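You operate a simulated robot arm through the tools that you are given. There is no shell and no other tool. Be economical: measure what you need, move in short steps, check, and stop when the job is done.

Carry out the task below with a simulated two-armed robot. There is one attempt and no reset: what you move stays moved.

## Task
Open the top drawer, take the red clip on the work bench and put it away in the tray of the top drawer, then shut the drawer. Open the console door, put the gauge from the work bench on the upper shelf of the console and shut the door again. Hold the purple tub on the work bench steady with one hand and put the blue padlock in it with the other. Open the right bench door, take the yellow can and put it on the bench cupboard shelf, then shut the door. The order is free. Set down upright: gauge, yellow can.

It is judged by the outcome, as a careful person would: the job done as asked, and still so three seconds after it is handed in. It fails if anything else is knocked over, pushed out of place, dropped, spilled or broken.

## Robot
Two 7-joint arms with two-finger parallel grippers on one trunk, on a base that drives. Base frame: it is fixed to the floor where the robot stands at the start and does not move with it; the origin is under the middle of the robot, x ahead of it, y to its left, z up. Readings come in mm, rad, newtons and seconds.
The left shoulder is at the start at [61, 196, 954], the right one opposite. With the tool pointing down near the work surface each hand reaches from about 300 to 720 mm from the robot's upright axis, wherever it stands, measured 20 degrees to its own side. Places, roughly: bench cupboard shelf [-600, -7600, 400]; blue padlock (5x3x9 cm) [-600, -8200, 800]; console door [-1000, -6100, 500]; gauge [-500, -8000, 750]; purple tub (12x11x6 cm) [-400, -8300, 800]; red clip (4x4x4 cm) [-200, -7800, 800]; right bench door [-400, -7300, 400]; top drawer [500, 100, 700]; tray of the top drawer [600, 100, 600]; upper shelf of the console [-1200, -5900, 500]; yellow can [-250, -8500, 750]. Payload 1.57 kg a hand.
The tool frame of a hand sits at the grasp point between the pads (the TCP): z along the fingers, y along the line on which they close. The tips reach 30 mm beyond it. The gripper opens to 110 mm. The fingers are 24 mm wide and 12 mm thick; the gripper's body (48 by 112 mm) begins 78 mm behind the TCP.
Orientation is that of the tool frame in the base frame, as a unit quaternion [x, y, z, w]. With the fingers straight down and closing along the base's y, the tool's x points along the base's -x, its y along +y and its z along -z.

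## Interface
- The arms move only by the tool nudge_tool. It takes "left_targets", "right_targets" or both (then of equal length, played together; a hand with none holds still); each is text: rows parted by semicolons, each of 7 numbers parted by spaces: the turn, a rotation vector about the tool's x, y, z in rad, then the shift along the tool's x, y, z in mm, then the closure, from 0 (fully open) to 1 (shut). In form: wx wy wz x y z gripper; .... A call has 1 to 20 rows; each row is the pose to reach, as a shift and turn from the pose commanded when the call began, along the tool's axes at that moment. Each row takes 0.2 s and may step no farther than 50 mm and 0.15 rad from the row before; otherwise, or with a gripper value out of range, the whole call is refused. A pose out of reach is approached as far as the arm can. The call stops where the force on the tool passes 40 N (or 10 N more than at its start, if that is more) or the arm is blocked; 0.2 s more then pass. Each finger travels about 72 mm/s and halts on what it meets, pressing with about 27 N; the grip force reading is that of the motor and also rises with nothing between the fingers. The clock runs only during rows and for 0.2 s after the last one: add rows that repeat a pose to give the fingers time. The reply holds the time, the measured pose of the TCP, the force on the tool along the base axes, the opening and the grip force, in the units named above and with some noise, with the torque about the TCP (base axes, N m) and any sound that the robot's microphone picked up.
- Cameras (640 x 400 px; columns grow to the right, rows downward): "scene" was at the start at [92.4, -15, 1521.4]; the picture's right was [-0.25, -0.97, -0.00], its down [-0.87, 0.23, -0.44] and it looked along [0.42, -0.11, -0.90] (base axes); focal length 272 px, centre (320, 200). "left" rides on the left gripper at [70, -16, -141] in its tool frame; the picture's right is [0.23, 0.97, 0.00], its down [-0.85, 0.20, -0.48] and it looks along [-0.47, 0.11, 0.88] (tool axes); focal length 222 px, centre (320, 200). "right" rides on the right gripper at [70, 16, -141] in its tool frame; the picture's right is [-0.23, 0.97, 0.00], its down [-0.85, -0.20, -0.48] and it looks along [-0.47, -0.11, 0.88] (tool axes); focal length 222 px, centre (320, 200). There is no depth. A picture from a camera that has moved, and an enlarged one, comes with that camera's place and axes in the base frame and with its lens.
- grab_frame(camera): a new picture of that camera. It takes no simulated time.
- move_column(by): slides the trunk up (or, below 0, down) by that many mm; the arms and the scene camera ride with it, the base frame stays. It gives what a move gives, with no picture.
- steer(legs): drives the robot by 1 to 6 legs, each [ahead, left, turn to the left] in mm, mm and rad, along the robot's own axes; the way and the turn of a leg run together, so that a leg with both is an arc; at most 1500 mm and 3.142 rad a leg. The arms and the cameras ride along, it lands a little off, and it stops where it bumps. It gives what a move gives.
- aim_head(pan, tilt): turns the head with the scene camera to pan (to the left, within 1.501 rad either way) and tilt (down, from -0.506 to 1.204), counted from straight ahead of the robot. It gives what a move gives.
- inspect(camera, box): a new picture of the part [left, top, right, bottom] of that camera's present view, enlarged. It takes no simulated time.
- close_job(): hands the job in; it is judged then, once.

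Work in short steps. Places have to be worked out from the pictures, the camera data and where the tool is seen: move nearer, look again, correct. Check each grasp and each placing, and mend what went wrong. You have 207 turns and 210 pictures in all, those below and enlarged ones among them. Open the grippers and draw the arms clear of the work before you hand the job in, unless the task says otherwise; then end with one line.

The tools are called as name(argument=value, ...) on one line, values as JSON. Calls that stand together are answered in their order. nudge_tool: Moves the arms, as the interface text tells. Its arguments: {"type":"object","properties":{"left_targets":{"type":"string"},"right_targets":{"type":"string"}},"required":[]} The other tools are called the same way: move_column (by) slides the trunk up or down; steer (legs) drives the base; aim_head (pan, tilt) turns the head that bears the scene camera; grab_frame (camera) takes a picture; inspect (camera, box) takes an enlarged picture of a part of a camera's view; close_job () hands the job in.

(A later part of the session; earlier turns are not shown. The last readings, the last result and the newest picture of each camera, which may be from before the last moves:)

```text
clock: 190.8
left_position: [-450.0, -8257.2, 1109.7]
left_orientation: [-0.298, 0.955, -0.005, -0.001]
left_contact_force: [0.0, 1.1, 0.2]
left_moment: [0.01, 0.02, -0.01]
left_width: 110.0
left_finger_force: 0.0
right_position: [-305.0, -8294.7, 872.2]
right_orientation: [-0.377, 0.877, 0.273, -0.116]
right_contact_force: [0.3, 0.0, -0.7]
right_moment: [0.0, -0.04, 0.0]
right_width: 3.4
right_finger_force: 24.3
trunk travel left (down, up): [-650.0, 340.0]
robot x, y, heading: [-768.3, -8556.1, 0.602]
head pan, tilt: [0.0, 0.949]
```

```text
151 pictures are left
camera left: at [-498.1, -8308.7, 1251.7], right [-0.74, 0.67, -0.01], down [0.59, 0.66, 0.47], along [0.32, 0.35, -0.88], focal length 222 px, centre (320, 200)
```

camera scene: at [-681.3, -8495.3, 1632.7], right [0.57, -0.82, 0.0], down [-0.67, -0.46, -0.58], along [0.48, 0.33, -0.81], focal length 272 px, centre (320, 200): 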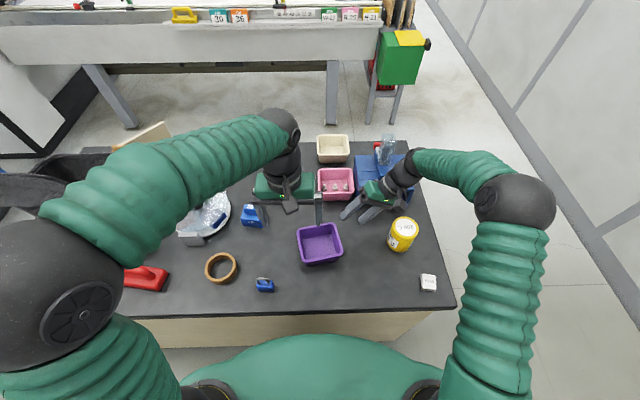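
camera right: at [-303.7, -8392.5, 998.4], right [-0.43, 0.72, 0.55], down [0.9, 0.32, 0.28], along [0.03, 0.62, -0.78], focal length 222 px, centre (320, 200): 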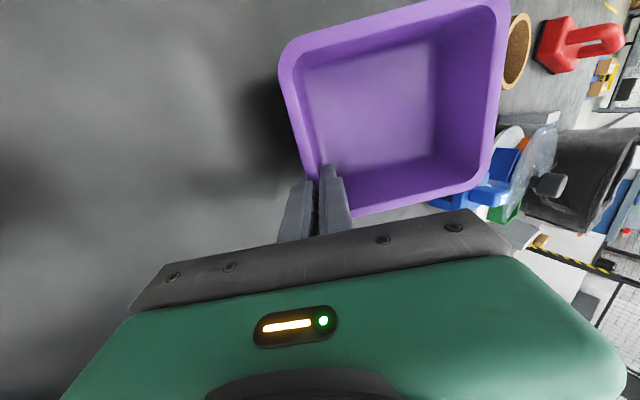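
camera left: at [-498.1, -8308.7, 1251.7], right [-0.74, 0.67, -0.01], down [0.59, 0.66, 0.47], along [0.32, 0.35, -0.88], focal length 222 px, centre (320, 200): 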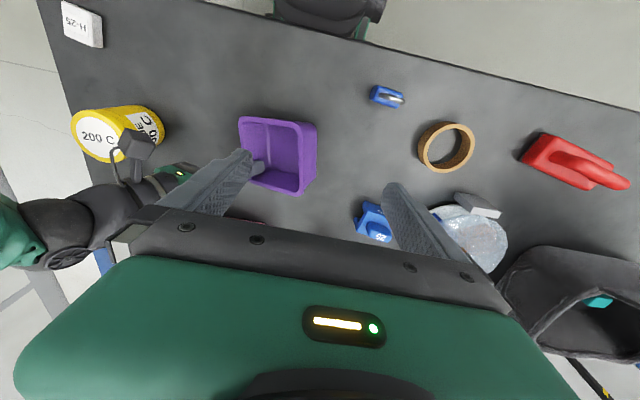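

Squeezing at that tilt has tipped the tub. I rotate the hand back toward vertical while holding it to level the tub again, and look.

nudge_tool(right_targets="0.08 0 0 0 0 -2 1;0.16 0 0 0 0 -4 1;0.24 0 0 0 0 -6 1;0.32 0 0 0 0 -8 1;0.40 0 0 0 0 -10 1")

inspect(camera="scene", box=[225, 170, 425, 310])

grab_frame(camera="right")

```text
clock: 192.1
left_position: [-449.5, -8256.9, 1108.9]
left_orientation: [-0.298, 0.954, -0.005, 0.0]
left_contact_force: [0.6, 0.6, 0.0]
left_moment: [-0.02, -0.01, 0.02]
left_width: 109.9
left_finger_force: 0.1
right_position: [-301.3, -8298.7, 880.8]
right_orientation: [-0.393, 0.914, 0.093, -0.038]
right_contact_force: [-0.1, 0.6, -1.2]
right_moment: [-0.04, -0.04, 0.0]
right_width: 3.4
right_finger_force: 24.2
trunk travel left (down, up): [-650.0, 340.0]
robot x, y, heading: [-764.7, -8557.2, 0.602]
head pan, tilt: [0.0, 0.949]
```

```text
2.86 times, centred on (325, 240) of scene
camera zoom: at [-681.6, -8493.0, 1632.6], right [0.57, -0.82, 0.0], down [-0.67, -0.46, -0.58], along [0.48, 0.33, -0.81], focal length 778 px, centre (306, 86)
```

zoom: 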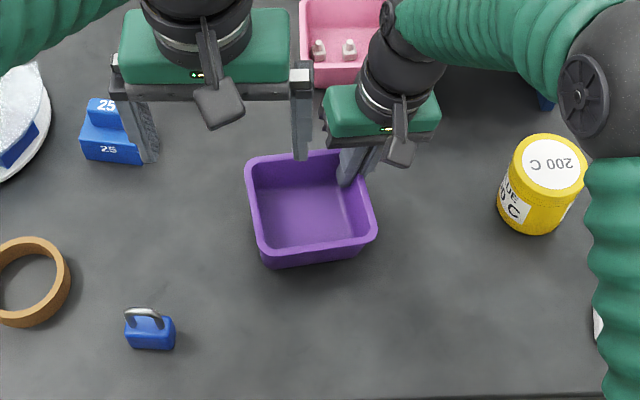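

```text
149 pictures are left
camera right: at [-339.2, -8358.2, 1022.5], right [-0.54, 0.82, 0.2], down [0.8, 0.42, 0.43], along [0.27, 0.39, -0.88], focal length 222 px, centre (320, 200)
```

right: 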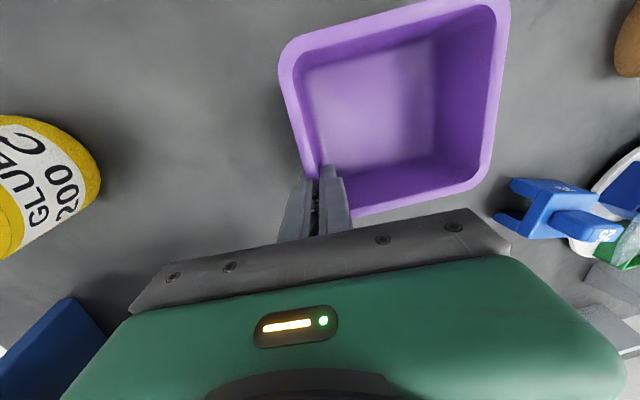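

The tub now hangs about level, slightly above the bench. I lower it slowly until it rests.

nudge_tool(right_targets="0 0 0 0 0 4 1;0 0 0 0 0 8 1;0 0 0 0 0 11 1;0 0 0 0 0 13 1")

inspect(camera="scene", box=[275, 200, 395, 290])

```text
clock: 192.9
left_position: [-451.5, -8258.6, 1110.1]
left_orientation: [-0.298, 0.954, -0.005, 0.001]
left_contact_force: [0.0, -0.7, -1.4]
left_moment: [0.0, 0.02, -0.02]
left_width: 109.8
left_finger_force: 0.0
right_position: [-300.5, -8296.9, 876.9]
right_orientation: [-0.394, 0.914, 0.096, -0.036]
right_contact_force: [-3.6, -7.2, 23.0]
right_moment: [-0.29, 0.28, 0.14]
right_width: 3.2
right_finger_force: 24.7
trunk travel left (down, up): [-650.0, 340.0]
robot x, y, heading: [-771.5, -8553.6, 0.605]
head pan, tilt: [0.0, 0.949]
stopped in row 4 (right hand): the force on the tool passed its limit at 44 N (the readings are from after the stop); the commanded pose is now the measured one
```

```text
4.44 times, centred on (335, 245) of scene
camera zoom: at [-684.1, -8497.3, 1633.1], right [0.57, -0.82, 0.0], down [-0.67, -0.46, -0.58], along [0.48, 0.33, -0.81], focal length 1211 px, centre (253, 0)
```

zoom: 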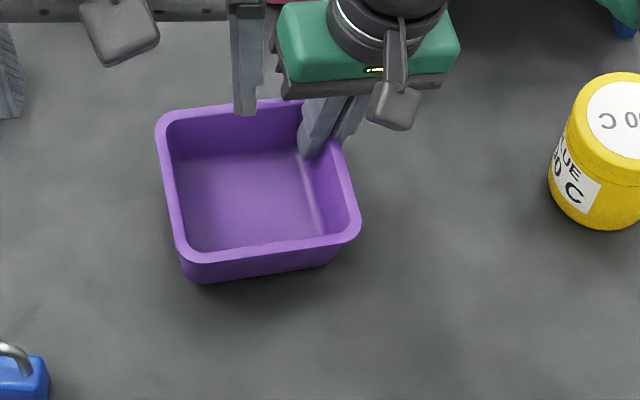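

It touches the bench. I open a bit so the tub settles flat, align the hand with the wall's draft, and close again.

nudge_tool(right_targets="0 0 0 0 0 -2 0.9;0 0 0 0 0 -2 0.8;0.05 0 0 0 0 -2 0.8;0.09 0 0 0 0 -2 0.8;0.09 0 0 0 0 -2 0.9;0.09 0 0 0 0 -2 1;0.09 0 0 0 0 -2 1")

inspect(camera="scene", box=[275, 200, 395, 290])

grab_frame(camera="right")

```text
clock: 194.5
left_position: [-449.1, -8257.4, 1110.6]
left_orientation: [-0.299, 0.954, -0.005, 0.001]
left_contact_force: [0.6, -0.4, -0.8]
left_moment: [0.0, 0.02, -0.04]
left_width: 110.1
left_finger_force: 0.2
right_position: [-299.7, -8297.5, 874.7]
right_orientation: [-0.393, 0.918, 0.053, -0.018]
right_contact_force: [0.4, -0.2, 0.0]
right_moment: [-0.11, 0.01, -0.03]
right_width: 3.7
right_finger_force: 24.0
trunk travel left (down, up): [-650.0, 340.0]
robot x, y, heading: [-769.7, -8556.9, 0.601]
head pan, tilt: [0.0, 0.949]
```

```text
4.44 times, centred on (335, 245) of scene
camera zoom: at [-680.8, -8494.0, 1632.7], right [0.57, -0.82, 0.0], down [-0.67, -0.46, -0.58], along [0.48, 0.33, -0.81], focal length 1211 px, centre (253, 0)
```

zoom: 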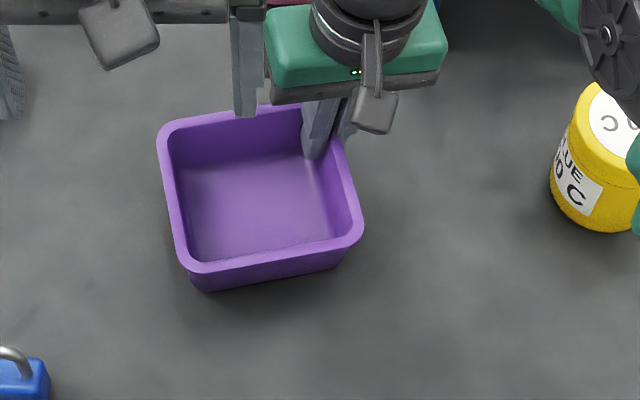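

```text
146 pictures are left
camera right: at [-347.6, -8348.2, 1017.8], right [-0.55, 0.83, 0.11], down [0.77, 0.44, 0.46], along [0.33, 0.34, -0.88], focal length 222 px, centre (320, 200)
```

right: 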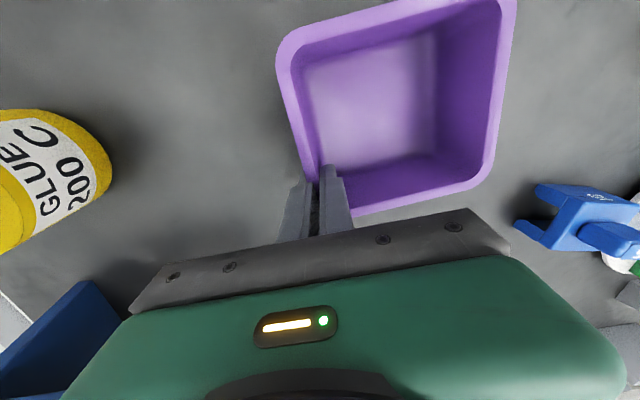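

The tub is level and held with no side load. Now the left hand goes above the padlock at about (-562,-8217).

nudge_tool(left_targets="0 0 0 14 19 34 0;0 0 0 28 39 68 0;0 0 0 42 58 102 0;0 0 0 56 78 136 0;0 0 0 71 97 165 0;0 0 0 71 97 165 0")

grab_frame(camera="left")

```text
clock: 195.9
left_position: [-562.3, -8218.7, 944.2]
left_orientation: [-0.298, 0.955, -0.006, 0.001]
left_contact_force: [0.7, 0.4, -0.1]
left_moment: [0.01, 0.02, -0.01]
left_width: 110.1
left_finger_force: 0.1
right_position: [-299.0, -8296.3, 875.3]
right_orientation: [-0.393, 0.918, 0.053, -0.018]
right_contact_force: [0.7, 0.1, 0.4]
right_moment: [-0.11, 0.03, -0.01]
right_width: 3.3
right_finger_force: 24.7
trunk travel left (down, up): [-650.0, 340.0]
robot x, y, heading: [-766.3, -8557.2, 0.599]
head pan, tilt: [0.0, 0.949]
```

```text
145 pictures are left
camera left: at [-611.3, -8269.1, 1086.5], right [-0.74, 0.67, -0.01], down [0.59, 0.66, 0.47], along [0.33, 0.35, -0.88], focal length 222 px, centre (320, 200)
```

left: 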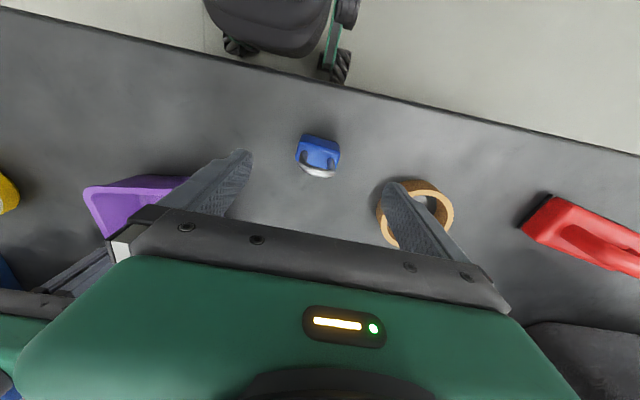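

The padlock is centred under the hand. I descend and grip it across its width.

nudge_tool(left_targets="0 0 0 2 0 30 0;0 0 0 2 0 60 0;0 0 0 2 0 80 0;0 0 0 2 0 80 0.3;0 0 0 2 0 80 0.6;0 0 0 2 0 80 0.8;0 0 0 2 0 80 0.8;0 0 0 2 0 80 0.8")

grab_frame(camera="left")

```text
clock: 197.7
left_position: [-564.5, -8223.9, 863.7]
left_orientation: [-0.298, 0.955, -0.005, 0.0]
left_contact_force: [-0.3, 0.7, 0.3]
left_moment: [0.03, 0.0, -0.01]
left_width: 45.4
left_finger_force: 26.7
right_position: [-299.3, -8296.7, 875.2]
right_orientation: [-0.393, 0.918, 0.052, -0.018]
right_contact_force: [-0.5, 0.7, 0.6]
right_moment: [-0.11, 0.05, -0.02]
right_width: 3.6
right_finger_force: 24.6
trunk travel left (down, up): [-650.0, 340.0]
robot x, y, heading: [-767.2, -8553.5, 0.605]
head pan, tilt: [0.0, 0.949]
```

```text
144 pictures are left
camera left: at [-612.9, -8273.5, 1006.5], right [-0.74, 0.67, -0.01], down [0.59, 0.66, 0.47], along [0.32, 0.35, -0.88], focal length 222 px, centre (320, 200)
```

left: 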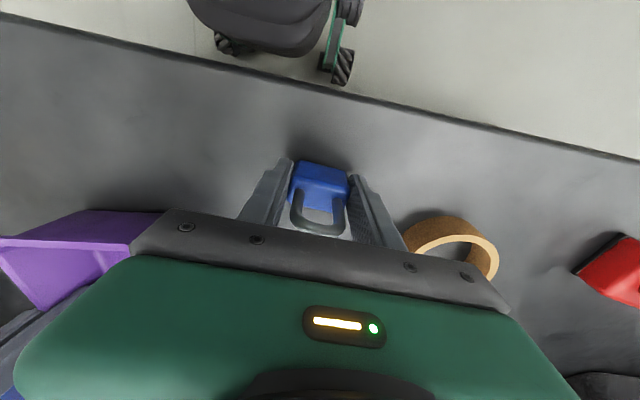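

Padlock gripped (45 mm). I lift it and carry it over the tub's left near part, leaning the hand slightly left for clearance to the right gripper.

nudge_tool(left_targets="0 0 0 0 0 -37 0.8;0 0 0 0 0 -74 0.8;0 0 0 0 0 -110 0.8;0.042 -0.004 -0.042 -22 -30 -110 0.8;0.084 -0.009 -0.084 -44 -61 -110 0.8;0.126 -0.013 -0.126 -66 -91 -110 0.8;0.168 -0.018 -0.168 -88 -122 -110 0.8;0.209 -0.022 -0.209 -110 -152 -110 0.8;0.209 -0.022 -0.209 -110 -152 -110 0.8")

grab_frame(camera="left")

inspect(camera="scene", box=[225, 150, 425, 300])

```text
clock: 199.7
left_position: [-385.8, -8282.5, 972.4]
left_orientation: [-0.396, 0.912, -0.102, 0.042]
left_contact_force: [0.3, -0.7, -0.3]
left_moment: [-0.02, -0.01, -0.03]
left_width: 45.4
left_finger_force: 27.1
right_position: [-297.8, -8297.0, 875.3]
right_orientation: [-0.394, 0.917, 0.053, -0.017]
right_contact_force: [1.1, 1.0, 0.8]
right_moment: [-0.09, 0.0, 0.0]
right_width: 3.3
right_finger_force: 24.3
trunk travel left (down, up): [-650.0, 340.0]
robot x, y, heading: [-768.6, -8554.8, 0.602]
head pan, tilt: [0.0, 0.949]
```

```text
143 pictures are left
camera left: at [-444.0, -8321.8, 1115.7], right [-0.85, 0.48, -0.21], down [0.37, 0.83, 0.42], along [0.38, 0.28, -0.88], focal length 222 px, centre (320, 200)
```

left: 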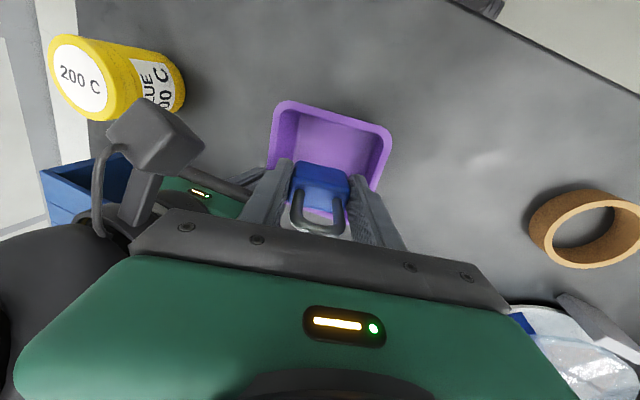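

```text
2.67 times, centred on (325, 225) of scene
camera zoom: at [-680.4, -8493.8, 1632.6], right [0.57, -0.82, 0.0], down [-0.67, -0.46, -0.58], along [0.48, 0.33, -0.81], focal length 726 px, centre (307, 133)
```

zoom: 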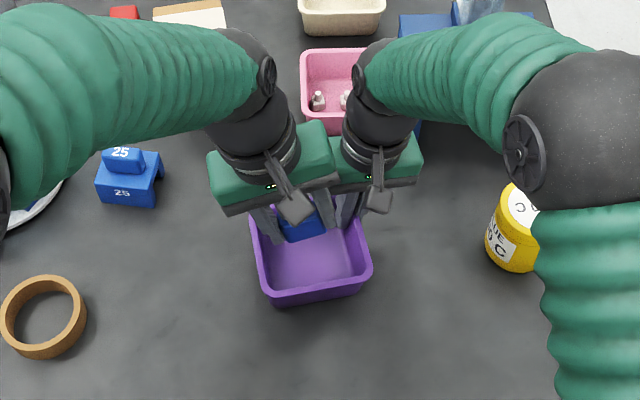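

The padlock hangs over the tub, clear of the right hand. I lower it in gently.

nudge_tool(left_targets="0 0 0 2 5 24 0.8;0 0 0 5 10 48 0.8;0 0 0 5 14 68 0.8;0 0 0 5 17 82 0.8;0 0 0 5 19 90 0.8;0 0 0 5 20 95 0.8")

grab_frame(camera="left")

inspect(camera="scene", box=[225, 150, 425, 300])

```text
clock: 201.1
left_position: [-390.2, -8288.0, 878.4]
left_orientation: [-0.394, 0.912, -0.101, 0.041]
left_contact_force: [0.2, -0.3, -0.5]
left_moment: [0.0, 0.02, -0.02]
left_width: 45.1
left_finger_force: 27.1
right_position: [-297.8, -8297.7, 876.3]
right_orientation: [-0.394, 0.918, 0.053, -0.018]
right_contact_force: [-1.1, -0.3, -0.9]
right_moment: [-0.08, -0.04, 0.01]
right_width: 3.7
right_finger_force: 24.2
trunk travel left (down, up): [-650.0, 340.0]
robot x, y, heading: [-766.7, -8557.7, 0.607]
head pan, tilt: [0.0, 0.949]
```

```text
141 pictures are left
camera left: at [-448.5, -8327.2, 1020.0], right [-0.85, 0.49, -0.21], down [0.37, 0.83, 0.42], along [0.38, 0.28, -0.88], focal length 222 px, centre (320, 200)
```

left: 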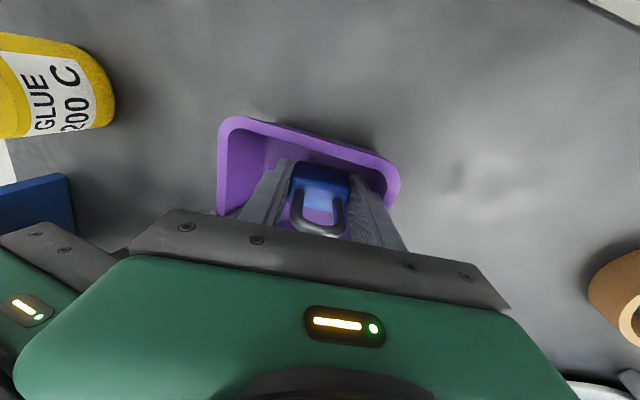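

```text
2.67 times, centred on (325, 225) of scene
camera zoom: at [-679.9, -8493.8, 1632.6], right [0.57, -0.82, 0.0], down [-0.67, -0.46, -0.58], along [0.48, 0.33, -0.81], focal length 726 px, centre (307, 133)
```

zoom: 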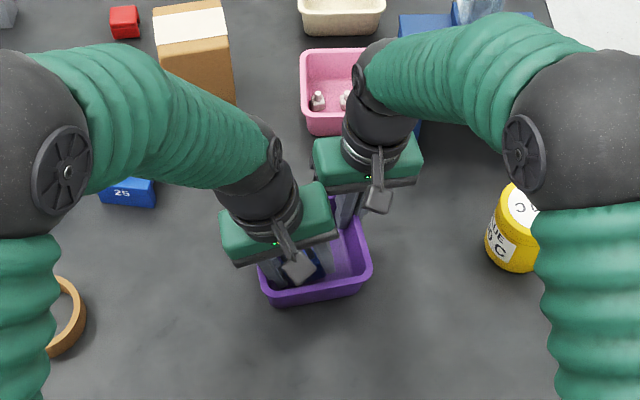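

The padlock is inside the tub. I lower the last few millimetres until it touches, then open.

nudge_tool(left_targets="0 0 0 0 1 4 0.8;0 0 0 0 2 8 0.8;0 0 0 0 2 8 0.7;0 0 0 0 2 8 0.63;0 0 0 0 2 8 0.63;0 0 0 0 2 8 0.63")

grab_frame(camera="left")

```text
clock: 202.5
left_position: [-388.8, -8287.8, 869.8]
left_orientation: [-0.394, 0.912, -0.102, 0.043]
left_contact_force: [9.1, -2.9, 28.8]
left_moment: [0.2, -0.23, -0.13]
left_width: 45.5
left_finger_force: 27.2
right_position: [-299.1, -8297.0, 875.4]
right_orientation: [-0.393, 0.918, 0.054, -0.018]
right_contact_force: [-4.3, 5.5, -12.0]
right_moment: [-0.39, -0.67, -0.33]
right_width: 4.3
right_finger_force: 24.7
trunk travel left (down, up): [-650.0, 340.0]
robot x, y, heading: [-769.1, -8556.7, 0.604]
head pan, tilt: [0.0, 0.949]
```

```text
139 pictures are left
camera left: at [-448.3, -8327.7, 1012.7], right [-0.85, 0.49, -0.21], down [0.37, 0.83, 0.42], along [0.38, 0.28, -0.88], focal length 222 px, centre (320, 200)
```

left: 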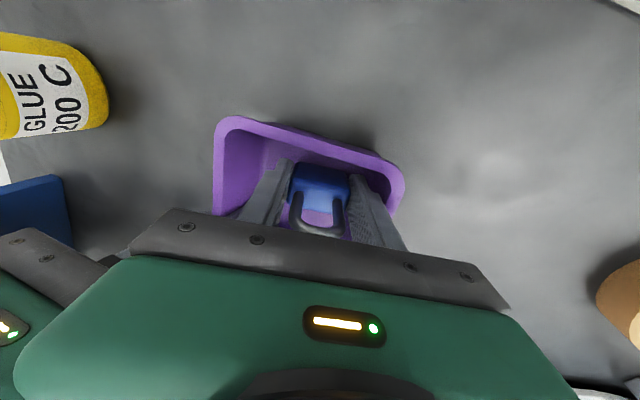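

It touches the floor of the tub. I relieve the pressure and open to about 58 mm, then retreat.

nudge_tool(left_targets="0 0 0 0 -1 -3 0.58;0 0 0 0 -1 -3 0.5;0 0 0 0 -1 -3 0.47;0 0 0 0 -1 -3 0.47;0 0 0 0 -2 -12 0.47;0 0 0 0 -5 -25 0.47;0 0 0 0 -10 -50 0.47;0 0 0 0 -18 -90 0.3")

grab_frame(camera="left")

inspect(camera="scene", box=[225, 150, 425, 300])

```text
clock: 204.3
left_position: [-392.5, -8286.4, 962.7]
left_orientation: [-0.393, 0.913, -0.1, 0.041]
left_contact_force: [-0.5, -0.8, -0.4]
left_moment: [-0.01, -0.01, 0.0]
left_width: 76.8
left_finger_force: 0.1
right_position: [-298.0, -8297.1, 875.9]
right_orientation: [-0.393, 0.918, 0.054, -0.017]
right_contact_force: [1.2, 0.2, 2.7]
right_moment: [-0.31, 0.11, 0.05]
right_width: 3.4
right_finger_force: 24.9
trunk travel left (down, up): [-650.0, 340.0]
robot x, y, heading: [-769.0, -8556.2, 0.607]
head pan, tilt: [0.0, 0.949]
```

```text
138 pictures are left
camera left: at [-451.1, -8325.6, 1104.5], right [-0.85, 0.49, -0.21], down [0.37, 0.83, 0.42], along [0.38, 0.28, -0.88], focal length 222 px, centre (320, 200)
```

left: 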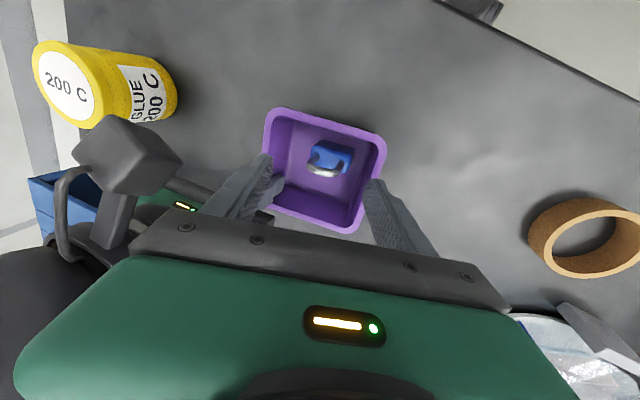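

```text
2.67 times, centred on (325, 225) of scene
camera zoom: at [-681.6, -8494.9, 1632.7], right [0.57, -0.82, 0.0], down [-0.67, -0.46, -0.58], along [0.48, 0.33, -0.81], focal length 726 px, centre (307, 133)
```

zoom: 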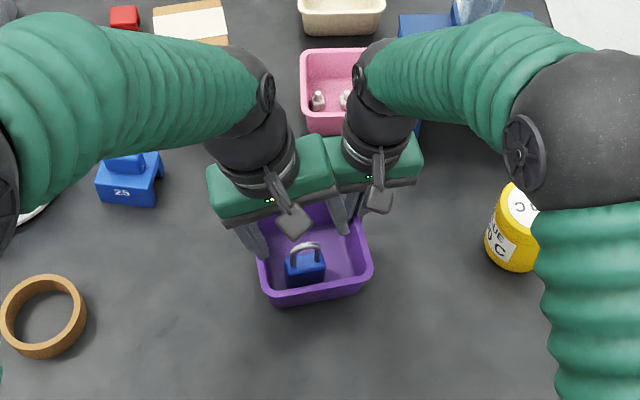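

The padlock stands in the tub. The left hand goes up and over toward the gauge at about (-400,-8016), and the right hand then releases the tub and rises.

nudge_tool(left_targets="0 0 0 0 -6 -29 0.3;0 0 0 0 -12 -59 0.2;-0.035 0.004 0.035 -32 19 -66 0;-0.07 0.007 0.07 -64 50 -72 0;-0.105 0.011 0.105 -95 81 -79 0;-0.14 0.015 0.14 -127 113 -85 0;-0.174 0.018 0.174 -159 144 -92 0;-0.209 0.022 0.209 -190 175 -98 0")

nudge_tool(right_targets="0 0 0 0 0 0 0.9;0 0 0 0 0 0 0.8;0 0 0 0 0 0 0.78;0 0 0 0 0 -15 0.78;0 0 0 0 0 -40 0.78;0 0 0 0 0 -80 0.5;0 0 0 0 0 -120 0.2")

grab_frame(camera="left")

grab_frame(camera="scene")

```text
clock: 205.1
left_position: [-397.1, -8246.0, 1023.7]
left_orientation: [-0.368, 0.925, -0.091, 0.027]
left_contact_force: [-0.6, -1.6, -0.8]
left_moment: [0.02, 0.05, -0.11]
left_width: 109.7
left_finger_force: 0.1
right_position: [-299.1, -8290.0, 876.7]
right_orientation: [-0.391, 0.919, 0.058, -0.014]
right_contact_force: [0.8, 1.8, -0.2]
right_moment: [-0.16, 0.06, -0.09]
right_width: 3.4
right_finger_force: 24.3
trunk travel left (down, up): [-650.0, 340.0]
robot x, y, heading: [-768.5, -8560.3, 0.602]
head pan, tilt: [0.0, 0.949]
stopped in row 4 (left hand): the force on the tool passed its limit at 57 N (the readings are from after the stop); the commanded pose is now the measured one
```

```text
clock: 206.4
left_position: [-396.8, -8251.3, 1027.8]
left_orientation: [-0.364, 0.926, -0.093, 0.03]
left_contact_force: [-3.8, -1.6, 7.1]
left_moment: [-0.24, -0.42, -0.19]
left_width: 110.1
left_finger_force: 0.1
right_position: [-297.3, -8299.0, 916.6]
right_orientation: [-0.388, 0.92, 0.056, -0.013]
right_contact_force: [3.5, 0.7, -7.1]
right_moment: [-0.23, 0.1, -0.07]
right_width: 55.4
right_finger_force: 0.5
trunk travel left (down, up): [-650.0, 340.0]
robot x, y, heading: [-769.1, -8556.7, 0.599]
head pan, tilt: [0.0, 0.949]
stopped in row 6 (left hand): the force on the tool passed its limit at 67 N (the readings are from after the stop); the commanded pose is now the measured one
```

```text
136 pictures are left
camera left: at [-454.8, -8288.8, 1171.4], right [-0.82, 0.54, -0.19], down [0.43, 0.8, 0.42], along [0.38, 0.27, -0.89], focal length 222 px, centre (320, 200)
```

left: 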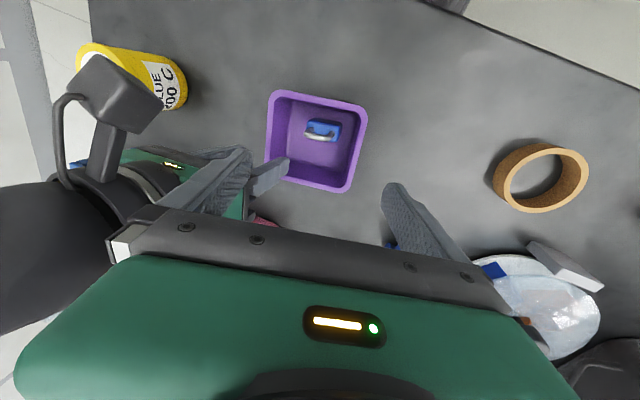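

```text
135 pictures are left
camera scene: at [-681.4, -8494.7, 1632.7], right [0.57, -0.82, 0.0], down [-0.67, -0.46, -0.58], along [0.48, 0.33, -0.81], focal length 272 px, centre (320, 200)
```

scene: 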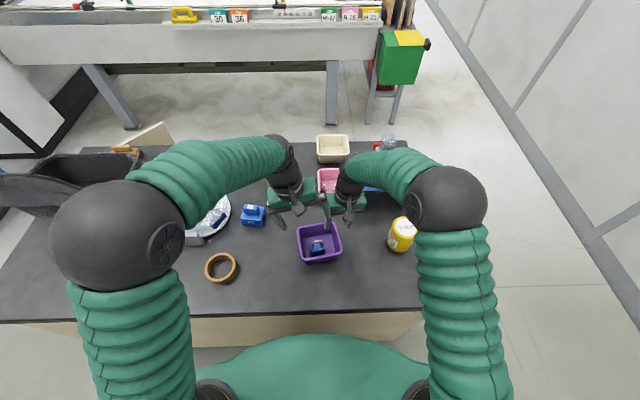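

The left fingers, now wide open, touched the right gripper. Tub and padlock are fine. I move the left hand straight leftwards away from it.

nudge_tool(left_targets="0 0 0 10 15 0 0.3;0 0 0 10 40 0 0.3;0 0 0 10 75 -5 0.3;0 0 0 10 110 -10 0.2")

nudge_tool(right_targets="0 0 0 0 0 -40 0.5;0 0 0 0 0 -80 0.5;0 0 0 0 0 -120 0.2")

grab_frame(camera="scene")

```text
clock: 207.4
left_position: [-479.8, -8174.3, 1019.3]
left_orientation: [-0.365, 0.926, -0.093, 0.03]
left_contact_force: [-0.6, 0.7, 0.0]
left_moment: [0.01, -0.01, -0.01]
left_width: 88.1
left_finger_force: 0.2
right_position: [-297.7, -8297.9, 917.1]
right_orientation: [-0.389, 0.919, 0.055, -0.013]
right_contact_force: [-0.6, -0.3, 0.2]
right_moment: [0.0, -0.01, 0.01]
right_width: 54.9
right_finger_force: 0.1
trunk travel left (down, up): [-650.0, 340.0]
robot x, y, heading: [-766.8, -8556.2, 0.602]
head pan, tilt: [0.0, 0.949]
```

```text
clock: 208.2
left_position: [-478.6, -8175.0, 1018.8]
left_orientation: [-0.365, 0.926, -0.093, 0.03]
left_contact_force: [-1.0, 0.0, 0.3]
left_moment: [0.02, -0.01, 0.0]
left_width: 88.2
left_finger_force: 0.1
right_position: [-288.4, -8310.8, 1036.5]
right_orientation: [-0.389, 0.919, 0.055, -0.015]
right_contact_force: [-0.1, -0.6, 0.8]
right_moment: [0.01, -0.01, 0.02]
right_width: 88.1
right_finger_force: 0.1
trunk travel left (down, up): [-650.0, 340.0]
robot x, y, heading: [-771.0, -8557.4, 0.602]
head pan, tilt: [0.0, 0.949]
```

```text
134 pictures are left
camera scene: at [-681.5, -8494.0, 1632.6], right [0.57, -0.82, 0.0], down [-0.67, -0.46, -0.58], along [0.48, 0.33, -0.81], focal length 272 px, centre (320, 200)
```

scene: 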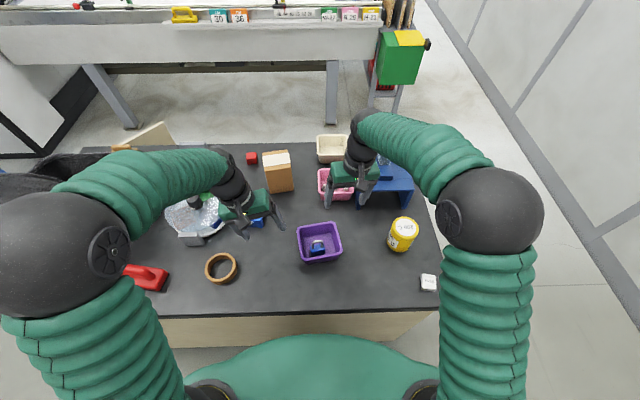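

The tub task looks done, and both hands are free. I straighten the left hand above the near side of the gauge to look at it.

nudge_tool(left_targets="-0.065 0 0.05 -32 25 2 0;-0.13 0.001 0.1 -64 50 3 0;-0.196 0.002 0.149 -95 75 5 0;-0.196 0.002 0.149 -95 75 5 0")

grab_frame(camera="left")

```text
clock: 209.2
left_position: [-459.8, -8057.8, 996.4]
left_orientation: [-0.296, 0.955, 0.001, 0.0]
left_contact_force: [-0.7, -0.1, 0.3]
left_moment: [-0.02, 0.01, -0.01]
left_width: 110.0
left_finger_force: 0.1
right_position: [-288.0, -8310.0, 1035.9]
right_orientation: [-0.39, 0.919, 0.056, -0.013]
right_contact_force: [-0.6, 0.6, 0.4]
right_moment: [0.0, 0.02, 0.0]
right_width: 88.1
right_finger_force: 0.0
trunk travel left (down, up): [-650.0, 340.0]
robot x, y, heading: [-768.5, -8560.4, 0.6]
head pan, tilt: [0.0, 0.949]
```

```text
133 pictures are left
camera left: at [-509.0, -8109.8, 1139.0], right [-0.74, 0.67, 0.0], down [0.59, 0.65, 0.48], along [0.32, 0.35, -0.88], focal length 222 px, centre (320, 200)
```

left: 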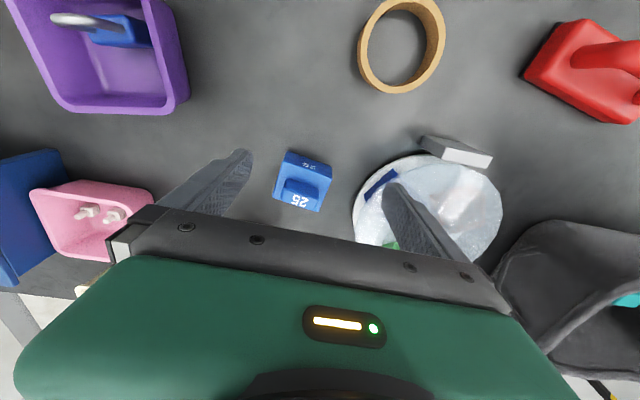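

I zoom on the gauge to see its shape and orientation.

inspect(camera="left", box=[240, 125, 360, 215])

```text
4.44 times, centred on (300, 170) of left
camera zoom: at [-509.0, -8109.8, 1139.0], right [-0.74, 0.67, 0.0], down [0.59, 0.65, 0.48], along [0.32, 0.35, -0.88], focal length 987 px, centre (409, 333)
```

zoom: 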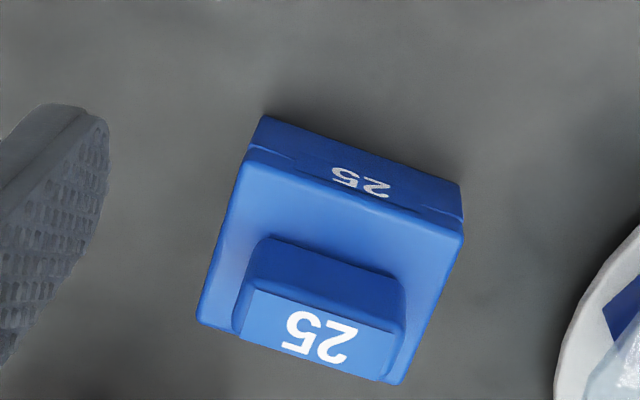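

The gauge base is about 73×64 mm and its top is at z about 843, with a knob on top. I pitch the left hand forward to a pre-grasp behind it, so it can later go into the console.

nudge_tool(left_targets="0.008 -0.128 0.017 0 0 0 0.1;0.017 -0.257 0.035 0 0 5 0.1;0.025 -0.385 0.052 0 0 20 0.1;0.033 -0.513 0.069 0 0 38 0.1;0.042 -0.641 0.086 0 0 55 0.1;0.05 -0.77 0.104 0 0 72 0.1;0.059 -0.898 0.121 1 1 87 0.1;0.059 -0.898 0.121 1 1 87 0.1")

grab_frame(camera="left")

grab_frame(camera="scene")

```text
clock: 211.0
left_position: [-460.0, -8058.7, 909.8]
left_orientation: [-0.21, 0.875, 0.101, 0.424]
left_contact_force: [0.1, 0.0, 0.3]
left_moment: [0.02, 0.04, 0.03]
left_width: 98.9
left_finger_force: 0.0
right_position: [-288.0, -8309.8, 1037.2]
right_orientation: [-0.389, 0.919, 0.056, -0.014]
right_contact_force: [0.1, 0.1, 1.0]
right_moment: [0.0, 0.0, -0.01]
right_width: 87.8
right_finger_force: 0.0
trunk travel left (down, up): [-650.0, 340.0]
robot x, y, heading: [-770.3, -8554.7, 0.604]
head pan, tilt: [0.0, 0.949]
```

```text
131 pictures are left
camera left: at [-591.5, -8142.4, 942.5], right [-0.57, 0.8, -0.18], down [0.05, 0.25, 0.97], along [0.82, 0.54, -0.18], focal length 222 px, centre (320, 200)
```

left: 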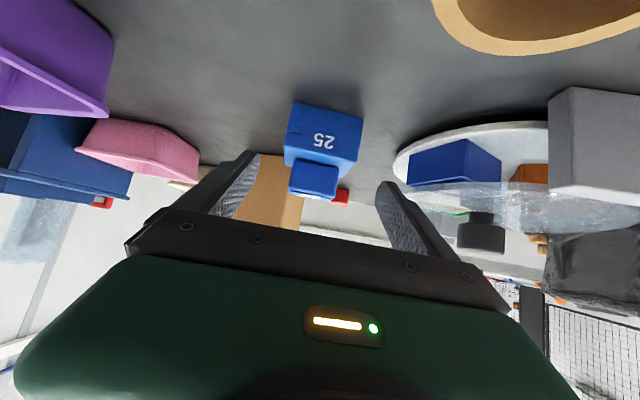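

```text
130 pictures are left
camera scene: at [-681.8, -8493.0, 1632.7], right [0.57, -0.82, 0.0], down [-0.67, -0.46, -0.58], along [0.48, 0.33, -0.81], focal length 272 px, centre (320, 200)
```

scene: 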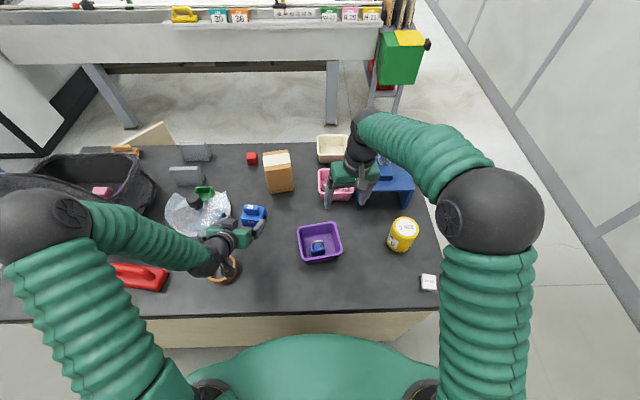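

The gauge is centred between the fingers. I advance along the tool axis and close.

nudge_tool(left_targets="0 0 0 0 2 40 0.1;0 0 0 0 3 75 0.1;0 0 0 0 3 100 0.1;0 0 0 0 3 100 0.3;0 0 0 0 3 100 0.55;0 0 0 0 3 100 0.7;0 0 0 0 3 100 0.7;0 0 0 0 3 100 0.7")

grab_frame(camera="left")

```text
clock: 212.8
left_position: [-391.5, -8020.9, 848.0]
left_orientation: [-0.21, 0.875, 0.103, 0.425]
left_contact_force: [3.8, -1.2, 10.8]
left_moment: [-0.34, -0.47, -0.08]
left_width: 69.6
left_finger_force: 26.9
right_position: [-287.0, -8311.8, 1037.1]
right_orientation: [-0.389, 0.919, 0.056, -0.014]
right_contact_force: [-0.5, -0.5, 0.0]
right_moment: [-0.02, -0.04, -0.01]
right_width: 87.9
right_finger_force: 0.1
trunk travel left (down, up): [-650.0, 340.0]
robot x, y, heading: [-770.0, -8557.0, 0.602]
head pan, tilt: [0.0, 0.949]
```

```text
129 pictures are left
camera left: at [-521.2, -8104.8, 881.2], right [-0.57, 0.8, -0.18], down [0.05, 0.25, 0.97], along [0.82, 0.54, -0.18], focal length 222 px, centre (320, 200)
```

left: 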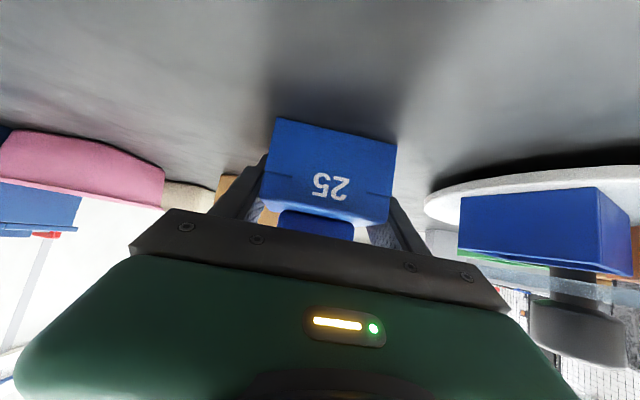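

The gauge is held (69.6 mm). I lift it straight up.

nudge_tool(left_targets="0 0 0 -20 0 -16 0.75;0 0 0 -55 0 -44 0.75;0 0 0 -90 0 -72 0.75;0 0 0 -125 0 -99 0.75;0 0 0 -145 0 -115 0.75")

grab_frame(camera="left")

grab_frame(camera="right")

```text
clock: 214.0
left_position: [-392.4, -8020.9, 1031.8]
left_orientation: [-0.211, 0.875, 0.102, 0.423]
left_contact_force: [-0.5, 0.0, -2.1]
left_moment: [0.01, -0.01, -0.02]
left_width: 69.8
left_finger_force: 27.3
right_position: [-287.7, -8310.9, 1036.5]
right_orientation: [-0.389, 0.92, 0.056, -0.014]
right_contact_force: [-0.1, -0.5, -0.5]
right_moment: [-0.01, -0.03, -0.01]
right_width: 88.0
right_finger_force: 0.1
trunk travel left (down, up): [-650.0, 340.0]
robot x, y, heading: [-769.3, -8563.4, 0.606]
head pan, tilt: [0.0, 0.949]
```

```text
128 pictures are left
camera left: at [-522.0, -8103.8, 1065.6], right [-0.57, 0.8, -0.18], down [0.05, 0.25, 0.97], along [0.82, 0.54, -0.18], focal length 222 px, centre (320, 200)
```

left: 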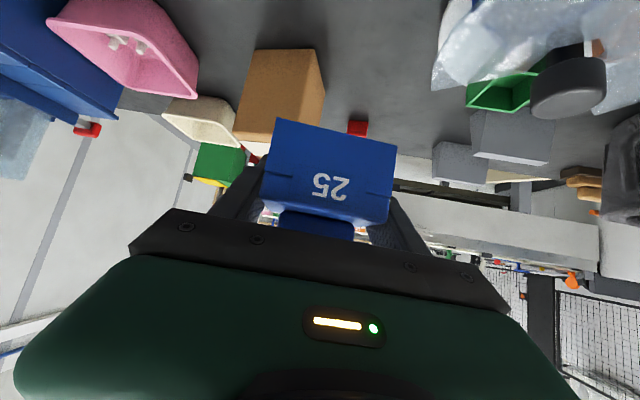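

```text
127 pictures are left
camera right: at [-338.4, -8362.1, 1178.2], right [-0.54, 0.84, 0.11], down [0.77, 0.43, 0.47], along [0.34, 0.34, -0.88], focal length 222 px, centre (320, 200)
```

right: 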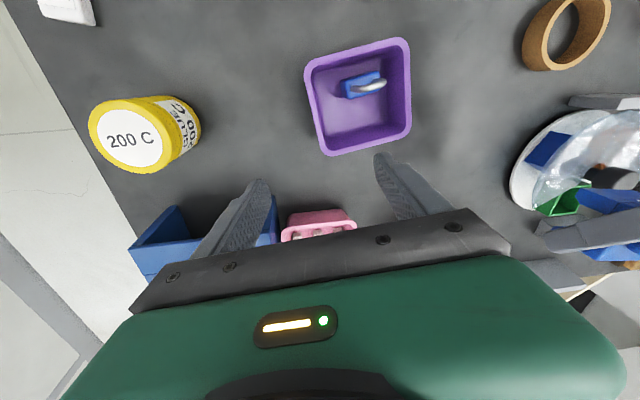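

The gauge is up. Now the right hand: the can is near (-193,-8474), top z about 915, diameter about 76 mm. I pitch the right hand forward and bring it high behind the can.

nudge_tool(right_targets="0.028 -0.127 0.019 19 -23 -2 0;0.056 -0.253 0.037 39 -47 -4 0;0.084 -0.38 0.056 58 -70 -6 0;0.111 -0.507 0.075 77 -94 -7 0;0.139 -0.634 0.094 97 -117 -9 0;0.167 -0.76 0.112 116 -141 -11 0;0.195 -0.887 0.131 135 -165 -13 0;0.195 -0.887 0.131 135 -165 -13 0")

grab_frame(camera="right")

grab_frame(camera="scene")

```text
clock: 215.8
left_position: [-389.4, -8022.3, 1031.0]
left_orientation: [-0.21, 0.876, 0.103, 0.422]
left_contact_force: [0.6, 0.0, -0.7]
left_moment: [0.0, -0.03, 0.04]
left_width: 69.8
left_finger_force: 26.9
right_position: [-214.0, -8511.0, 1035.9]
right_orientation: [-0.268, 0.86, 0.132, 0.414]
right_contact_force: [0.3, 0.2, -0.5]
right_moment: [0.02, 0.01, 0.03]
right_width: 109.9
right_finger_force: 0.0
right hand out of reach, approached as far as the arm can: row 5, 6, 7, 8
trunk travel left (down, up): [-650.0, 340.0]
robot x, y, heading: [-772.6, -8558.0, 0.606]
head pan, tilt: [0.0, 0.949]
```

```text
126 pictures are left
camera right: at [-350.5, -8584.6, 1069.6], right [-0.44, 0.88, 0.18], down [0.25, -0.08, 0.97], along [0.87, 0.47, -0.18], focal length 222 px, centre (320, 200)
```

right: 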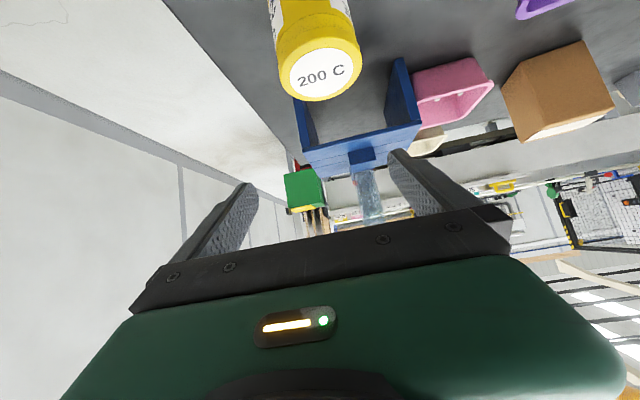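

```text
125 pictures are left
camera scene: at [-678.0, -8499.8, 1632.7], right [0.57, -0.82, 0.0], down [-0.67, -0.46, -0.58], along [0.48, 0.33, -0.81], focal length 272 px, centre (320, 200)
```

scene: 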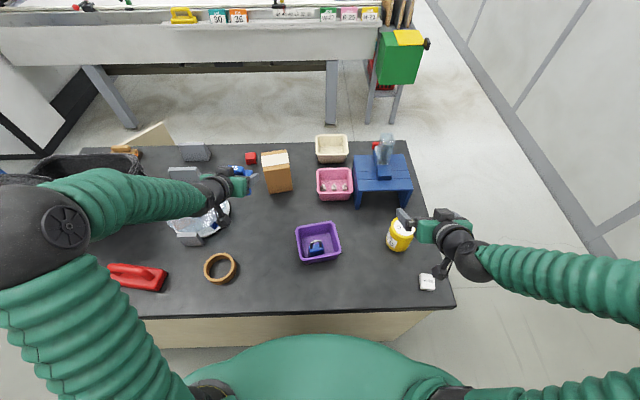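

Observed and predicted can positions agree. I descend straight with the fingers straddling the can, then advance to it.

nudge_tool(right_targets="0 0 0 10 18 15 0;0 0 0 37 18 36 0;0 0 0 64 18 58 0;0 0 0 91 18 80 0;0 0 0 115 18 99 0;0 0 0 131 18 114 0")

grab_frame(camera="right")

```text
clock: 217.2
left_position: [-390.8, -8019.7, 1030.8]
left_orientation: [-0.211, 0.876, 0.102, 0.422]
left_contact_force: [-0.2, -0.4, -1.3]
left_moment: [0.0, -0.02, -0.01]
left_width: 69.9
left_finger_force: 27.5
right_position: [-219.3, -8487.2, 863.4]
right_orientation: [-0.267, 0.86, 0.129, 0.415]
right_contact_force: [-0.4, -0.6, -0.5]
right_moment: [0.03, -0.01, 0.01]
right_width: 110.0
right_finger_force: 0.1
trunk travel left (down, up): [-650.0, 340.0]
robot x, y, heading: [-767.2, -8556.8, 0.596]
head pan, tilt: [0.0, 0.949]
```

```text
124 pictures are left
camera right: at [-354.5, -8561.3, 896.5], right [-0.44, 0.88, 0.18], down [0.24, -0.07, 0.97], along [0.87, 0.47, -0.18], focal length 222 px, centre (320, 200)
```

right: 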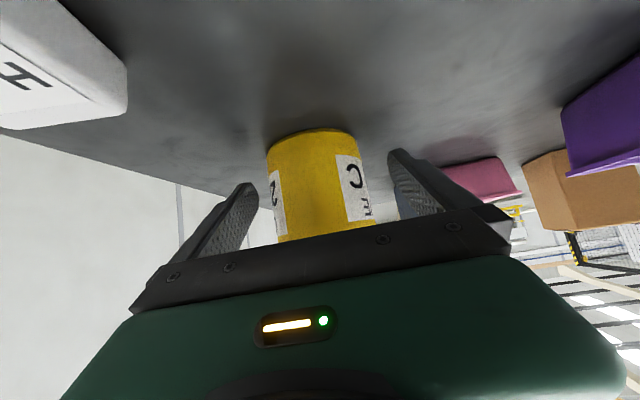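

The can is between the fingers. I advance about 28 mm and close.

nudge_tool(right_targets="0 0 0 -9 -2 11 0;0 0 0 -17 -3 22 0;0 0 0 -17 -3 22 0.2;0 0 0 -17 -3 22 0.4;0 0 0 -17 -3 22 0.55;0 0 0 -17 -3 22 0.55;0 0 0 -17 -3 22 0.55")

grab_frame(camera="right")

```text
clock: 218.8
left_position: [-390.6, -8020.4, 1032.0]
left_orientation: [-0.21, 0.876, 0.101, 0.423]
left_contact_force: [1.0, 0.3, -2.4]
left_moment: [0.03, -0.04, 0.0]
left_width: 69.5
left_finger_force: 26.7
right_position: [-194.7, -8475.2, 861.9]
right_orientation: [-0.268, 0.86, 0.129, 0.415]
right_contact_force: [-2.2, -0.4, -0.4]
right_moment: [-0.1, 0.02, -0.06]
right_width: 75.6
right_finger_force: 27.0
trunk travel left (down, up): [-650.0, 340.0]
robot x, y, heading: [-769.3, -8555.2, 0.603]
head pan, tilt: [0.0, 0.949]
```

```text
123 pictures are left
camera right: at [-329.9, -8549.2, 895.9], right [-0.44, 0.88, 0.18], down [0.24, -0.07, 0.97], along [0.87, 0.47, -0.18], focal length 222 px, centre (320, 200)
```

right: 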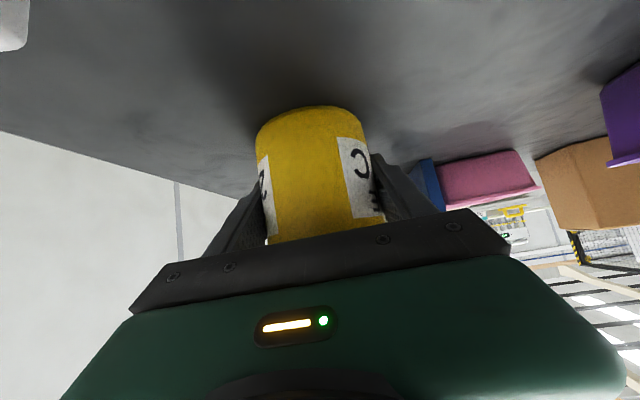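

The can is held at 75.6 mm. I lift it 160 mm.

nudge_tool(right_targets="0 0 0 -20 0 -16 0.6;0 0 0 -55 0 -44 0.6;0 0 0 -90 0 -72 0.6;0 0 0 -125 0 -100 0.6")

grab_frame(camera="scene")

```text
clock: 219.8
left_position: [-393.0, -8020.4, 1031.6]
left_orientation: [-0.21, 0.875, 0.102, 0.424]
left_contact_force: [0.0, 0.1, -1.3]
left_moment: [0.01, -0.04, -0.05]
left_width: 69.9
left_finger_force: 27.0
right_position: [-195.4, -8476.4, 1021.3]
right_orientation: [-0.268, 0.86, 0.129, 0.414]
right_contact_force: [-0.5, -0.3, -3.6]
right_moment: [0.02, -0.01, -0.03]
right_width: 75.7
right_finger_force: 27.2
trunk travel left (down, up): [-650.0, 340.0]
robot x, y, heading: [-770.3, -8553.5, 0.6]
head pan, tilt: [0.0, 0.949]
```

```text
122 pictures are left
camera scene: at [-683.0, -8494.3, 1632.7], right [0.57, -0.82, 0.0], down [-0.67, -0.46, -0.58], along [0.48, 0.33, -0.81], focal length 272 px, centre (320, 200)
```

scene: 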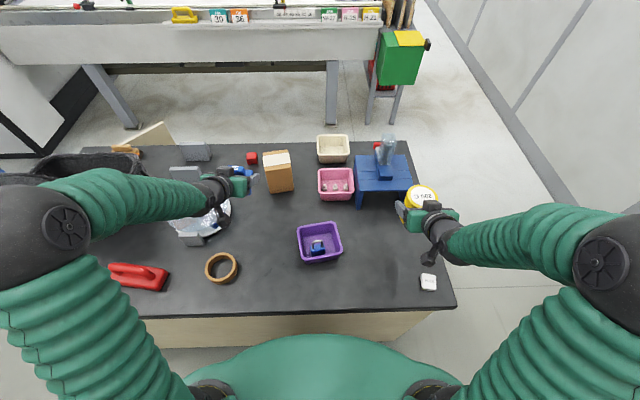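

Both items are held. I back away, turn around, strafe past the bench's left end and reverse toward the front aisle.

steer(legs=[[-400, 0, 0], [0, 0, 3.135], [0, 980, 0]])

aim_head(pan=-0.9, tilt=0.6)

grab_frame(camera="scene")

```text
clock: 226.3
left_position: [-1662.7, -8466.5, 1034.2]
left_orientation: [0.79, -0.428, -0.386, -0.212]
left_contact_force: [1.1, 1.3, -1.2]
left_moment: [0.0, 0.03, 0.03]
left_width: 69.7
left_finger_force: 26.9
right_position: [-1249.0, -8223.6, 1021.1]
right_orientation: [0.824, -0.365, -0.397, -0.175]
right_contact_force: [0.3, 0.3, -4.0]
right_moment: [-0.02, 0.03, 0.02]
right_width: 75.8
right_finger_force: 27.0
trunk travel left (down, up): [-650.0, 340.0]
robot x, y, heading: [-1092.4, -8779.6, 2.303]
head pan, tilt: [0.0, 0.949]
stopped in leg 2: the force on the tool passed its limit at 74 N (the readings are from after the stop); the commanded pose is now the measured one
```

```text
clock: 227.5
left_position: [-1664.2, -8465.2, 1035.4]
left_orientation: [0.79, -0.427, -0.385, -0.212]
left_contact_force: [-0.8, -0.4, -1.1]
left_moment: [0.01, 0.05, 0.06]
left_width: 69.8
left_finger_force: 26.3
right_position: [-1246.9, -8223.4, 1022.9]
right_orientation: [0.823, -0.366, -0.398, -0.176]
right_contact_force: [0.5, 0.5, -3.9]
right_moment: [0.01, 0.0, -0.03]
right_width: 75.5
right_finger_force: 26.9
trunk travel left (down, up): [-650.0, 340.0]
robot x, y, heading: [-1096.6, -8781.1, 2.302]
head pan, tilt: [-0.901, 0.6]
```

```text
121 pictures are left
camera scene: at [-1102.4, -8665.2, 1661.0], right [0.99, -0.17, 0.0], down [-0.09, -0.56, -0.82], along [0.14, 0.81, -0.57], focal length 272 px, centre (320, 200)
```

scene: 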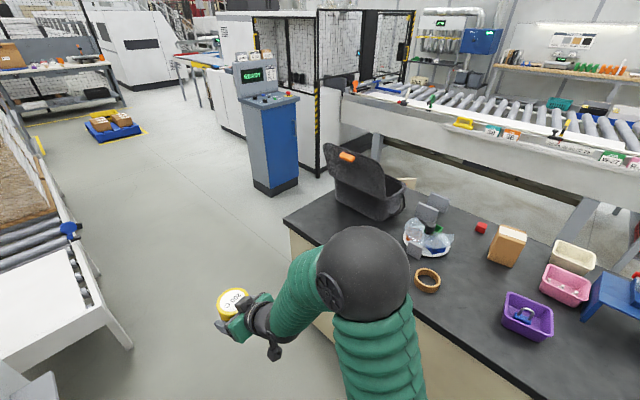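

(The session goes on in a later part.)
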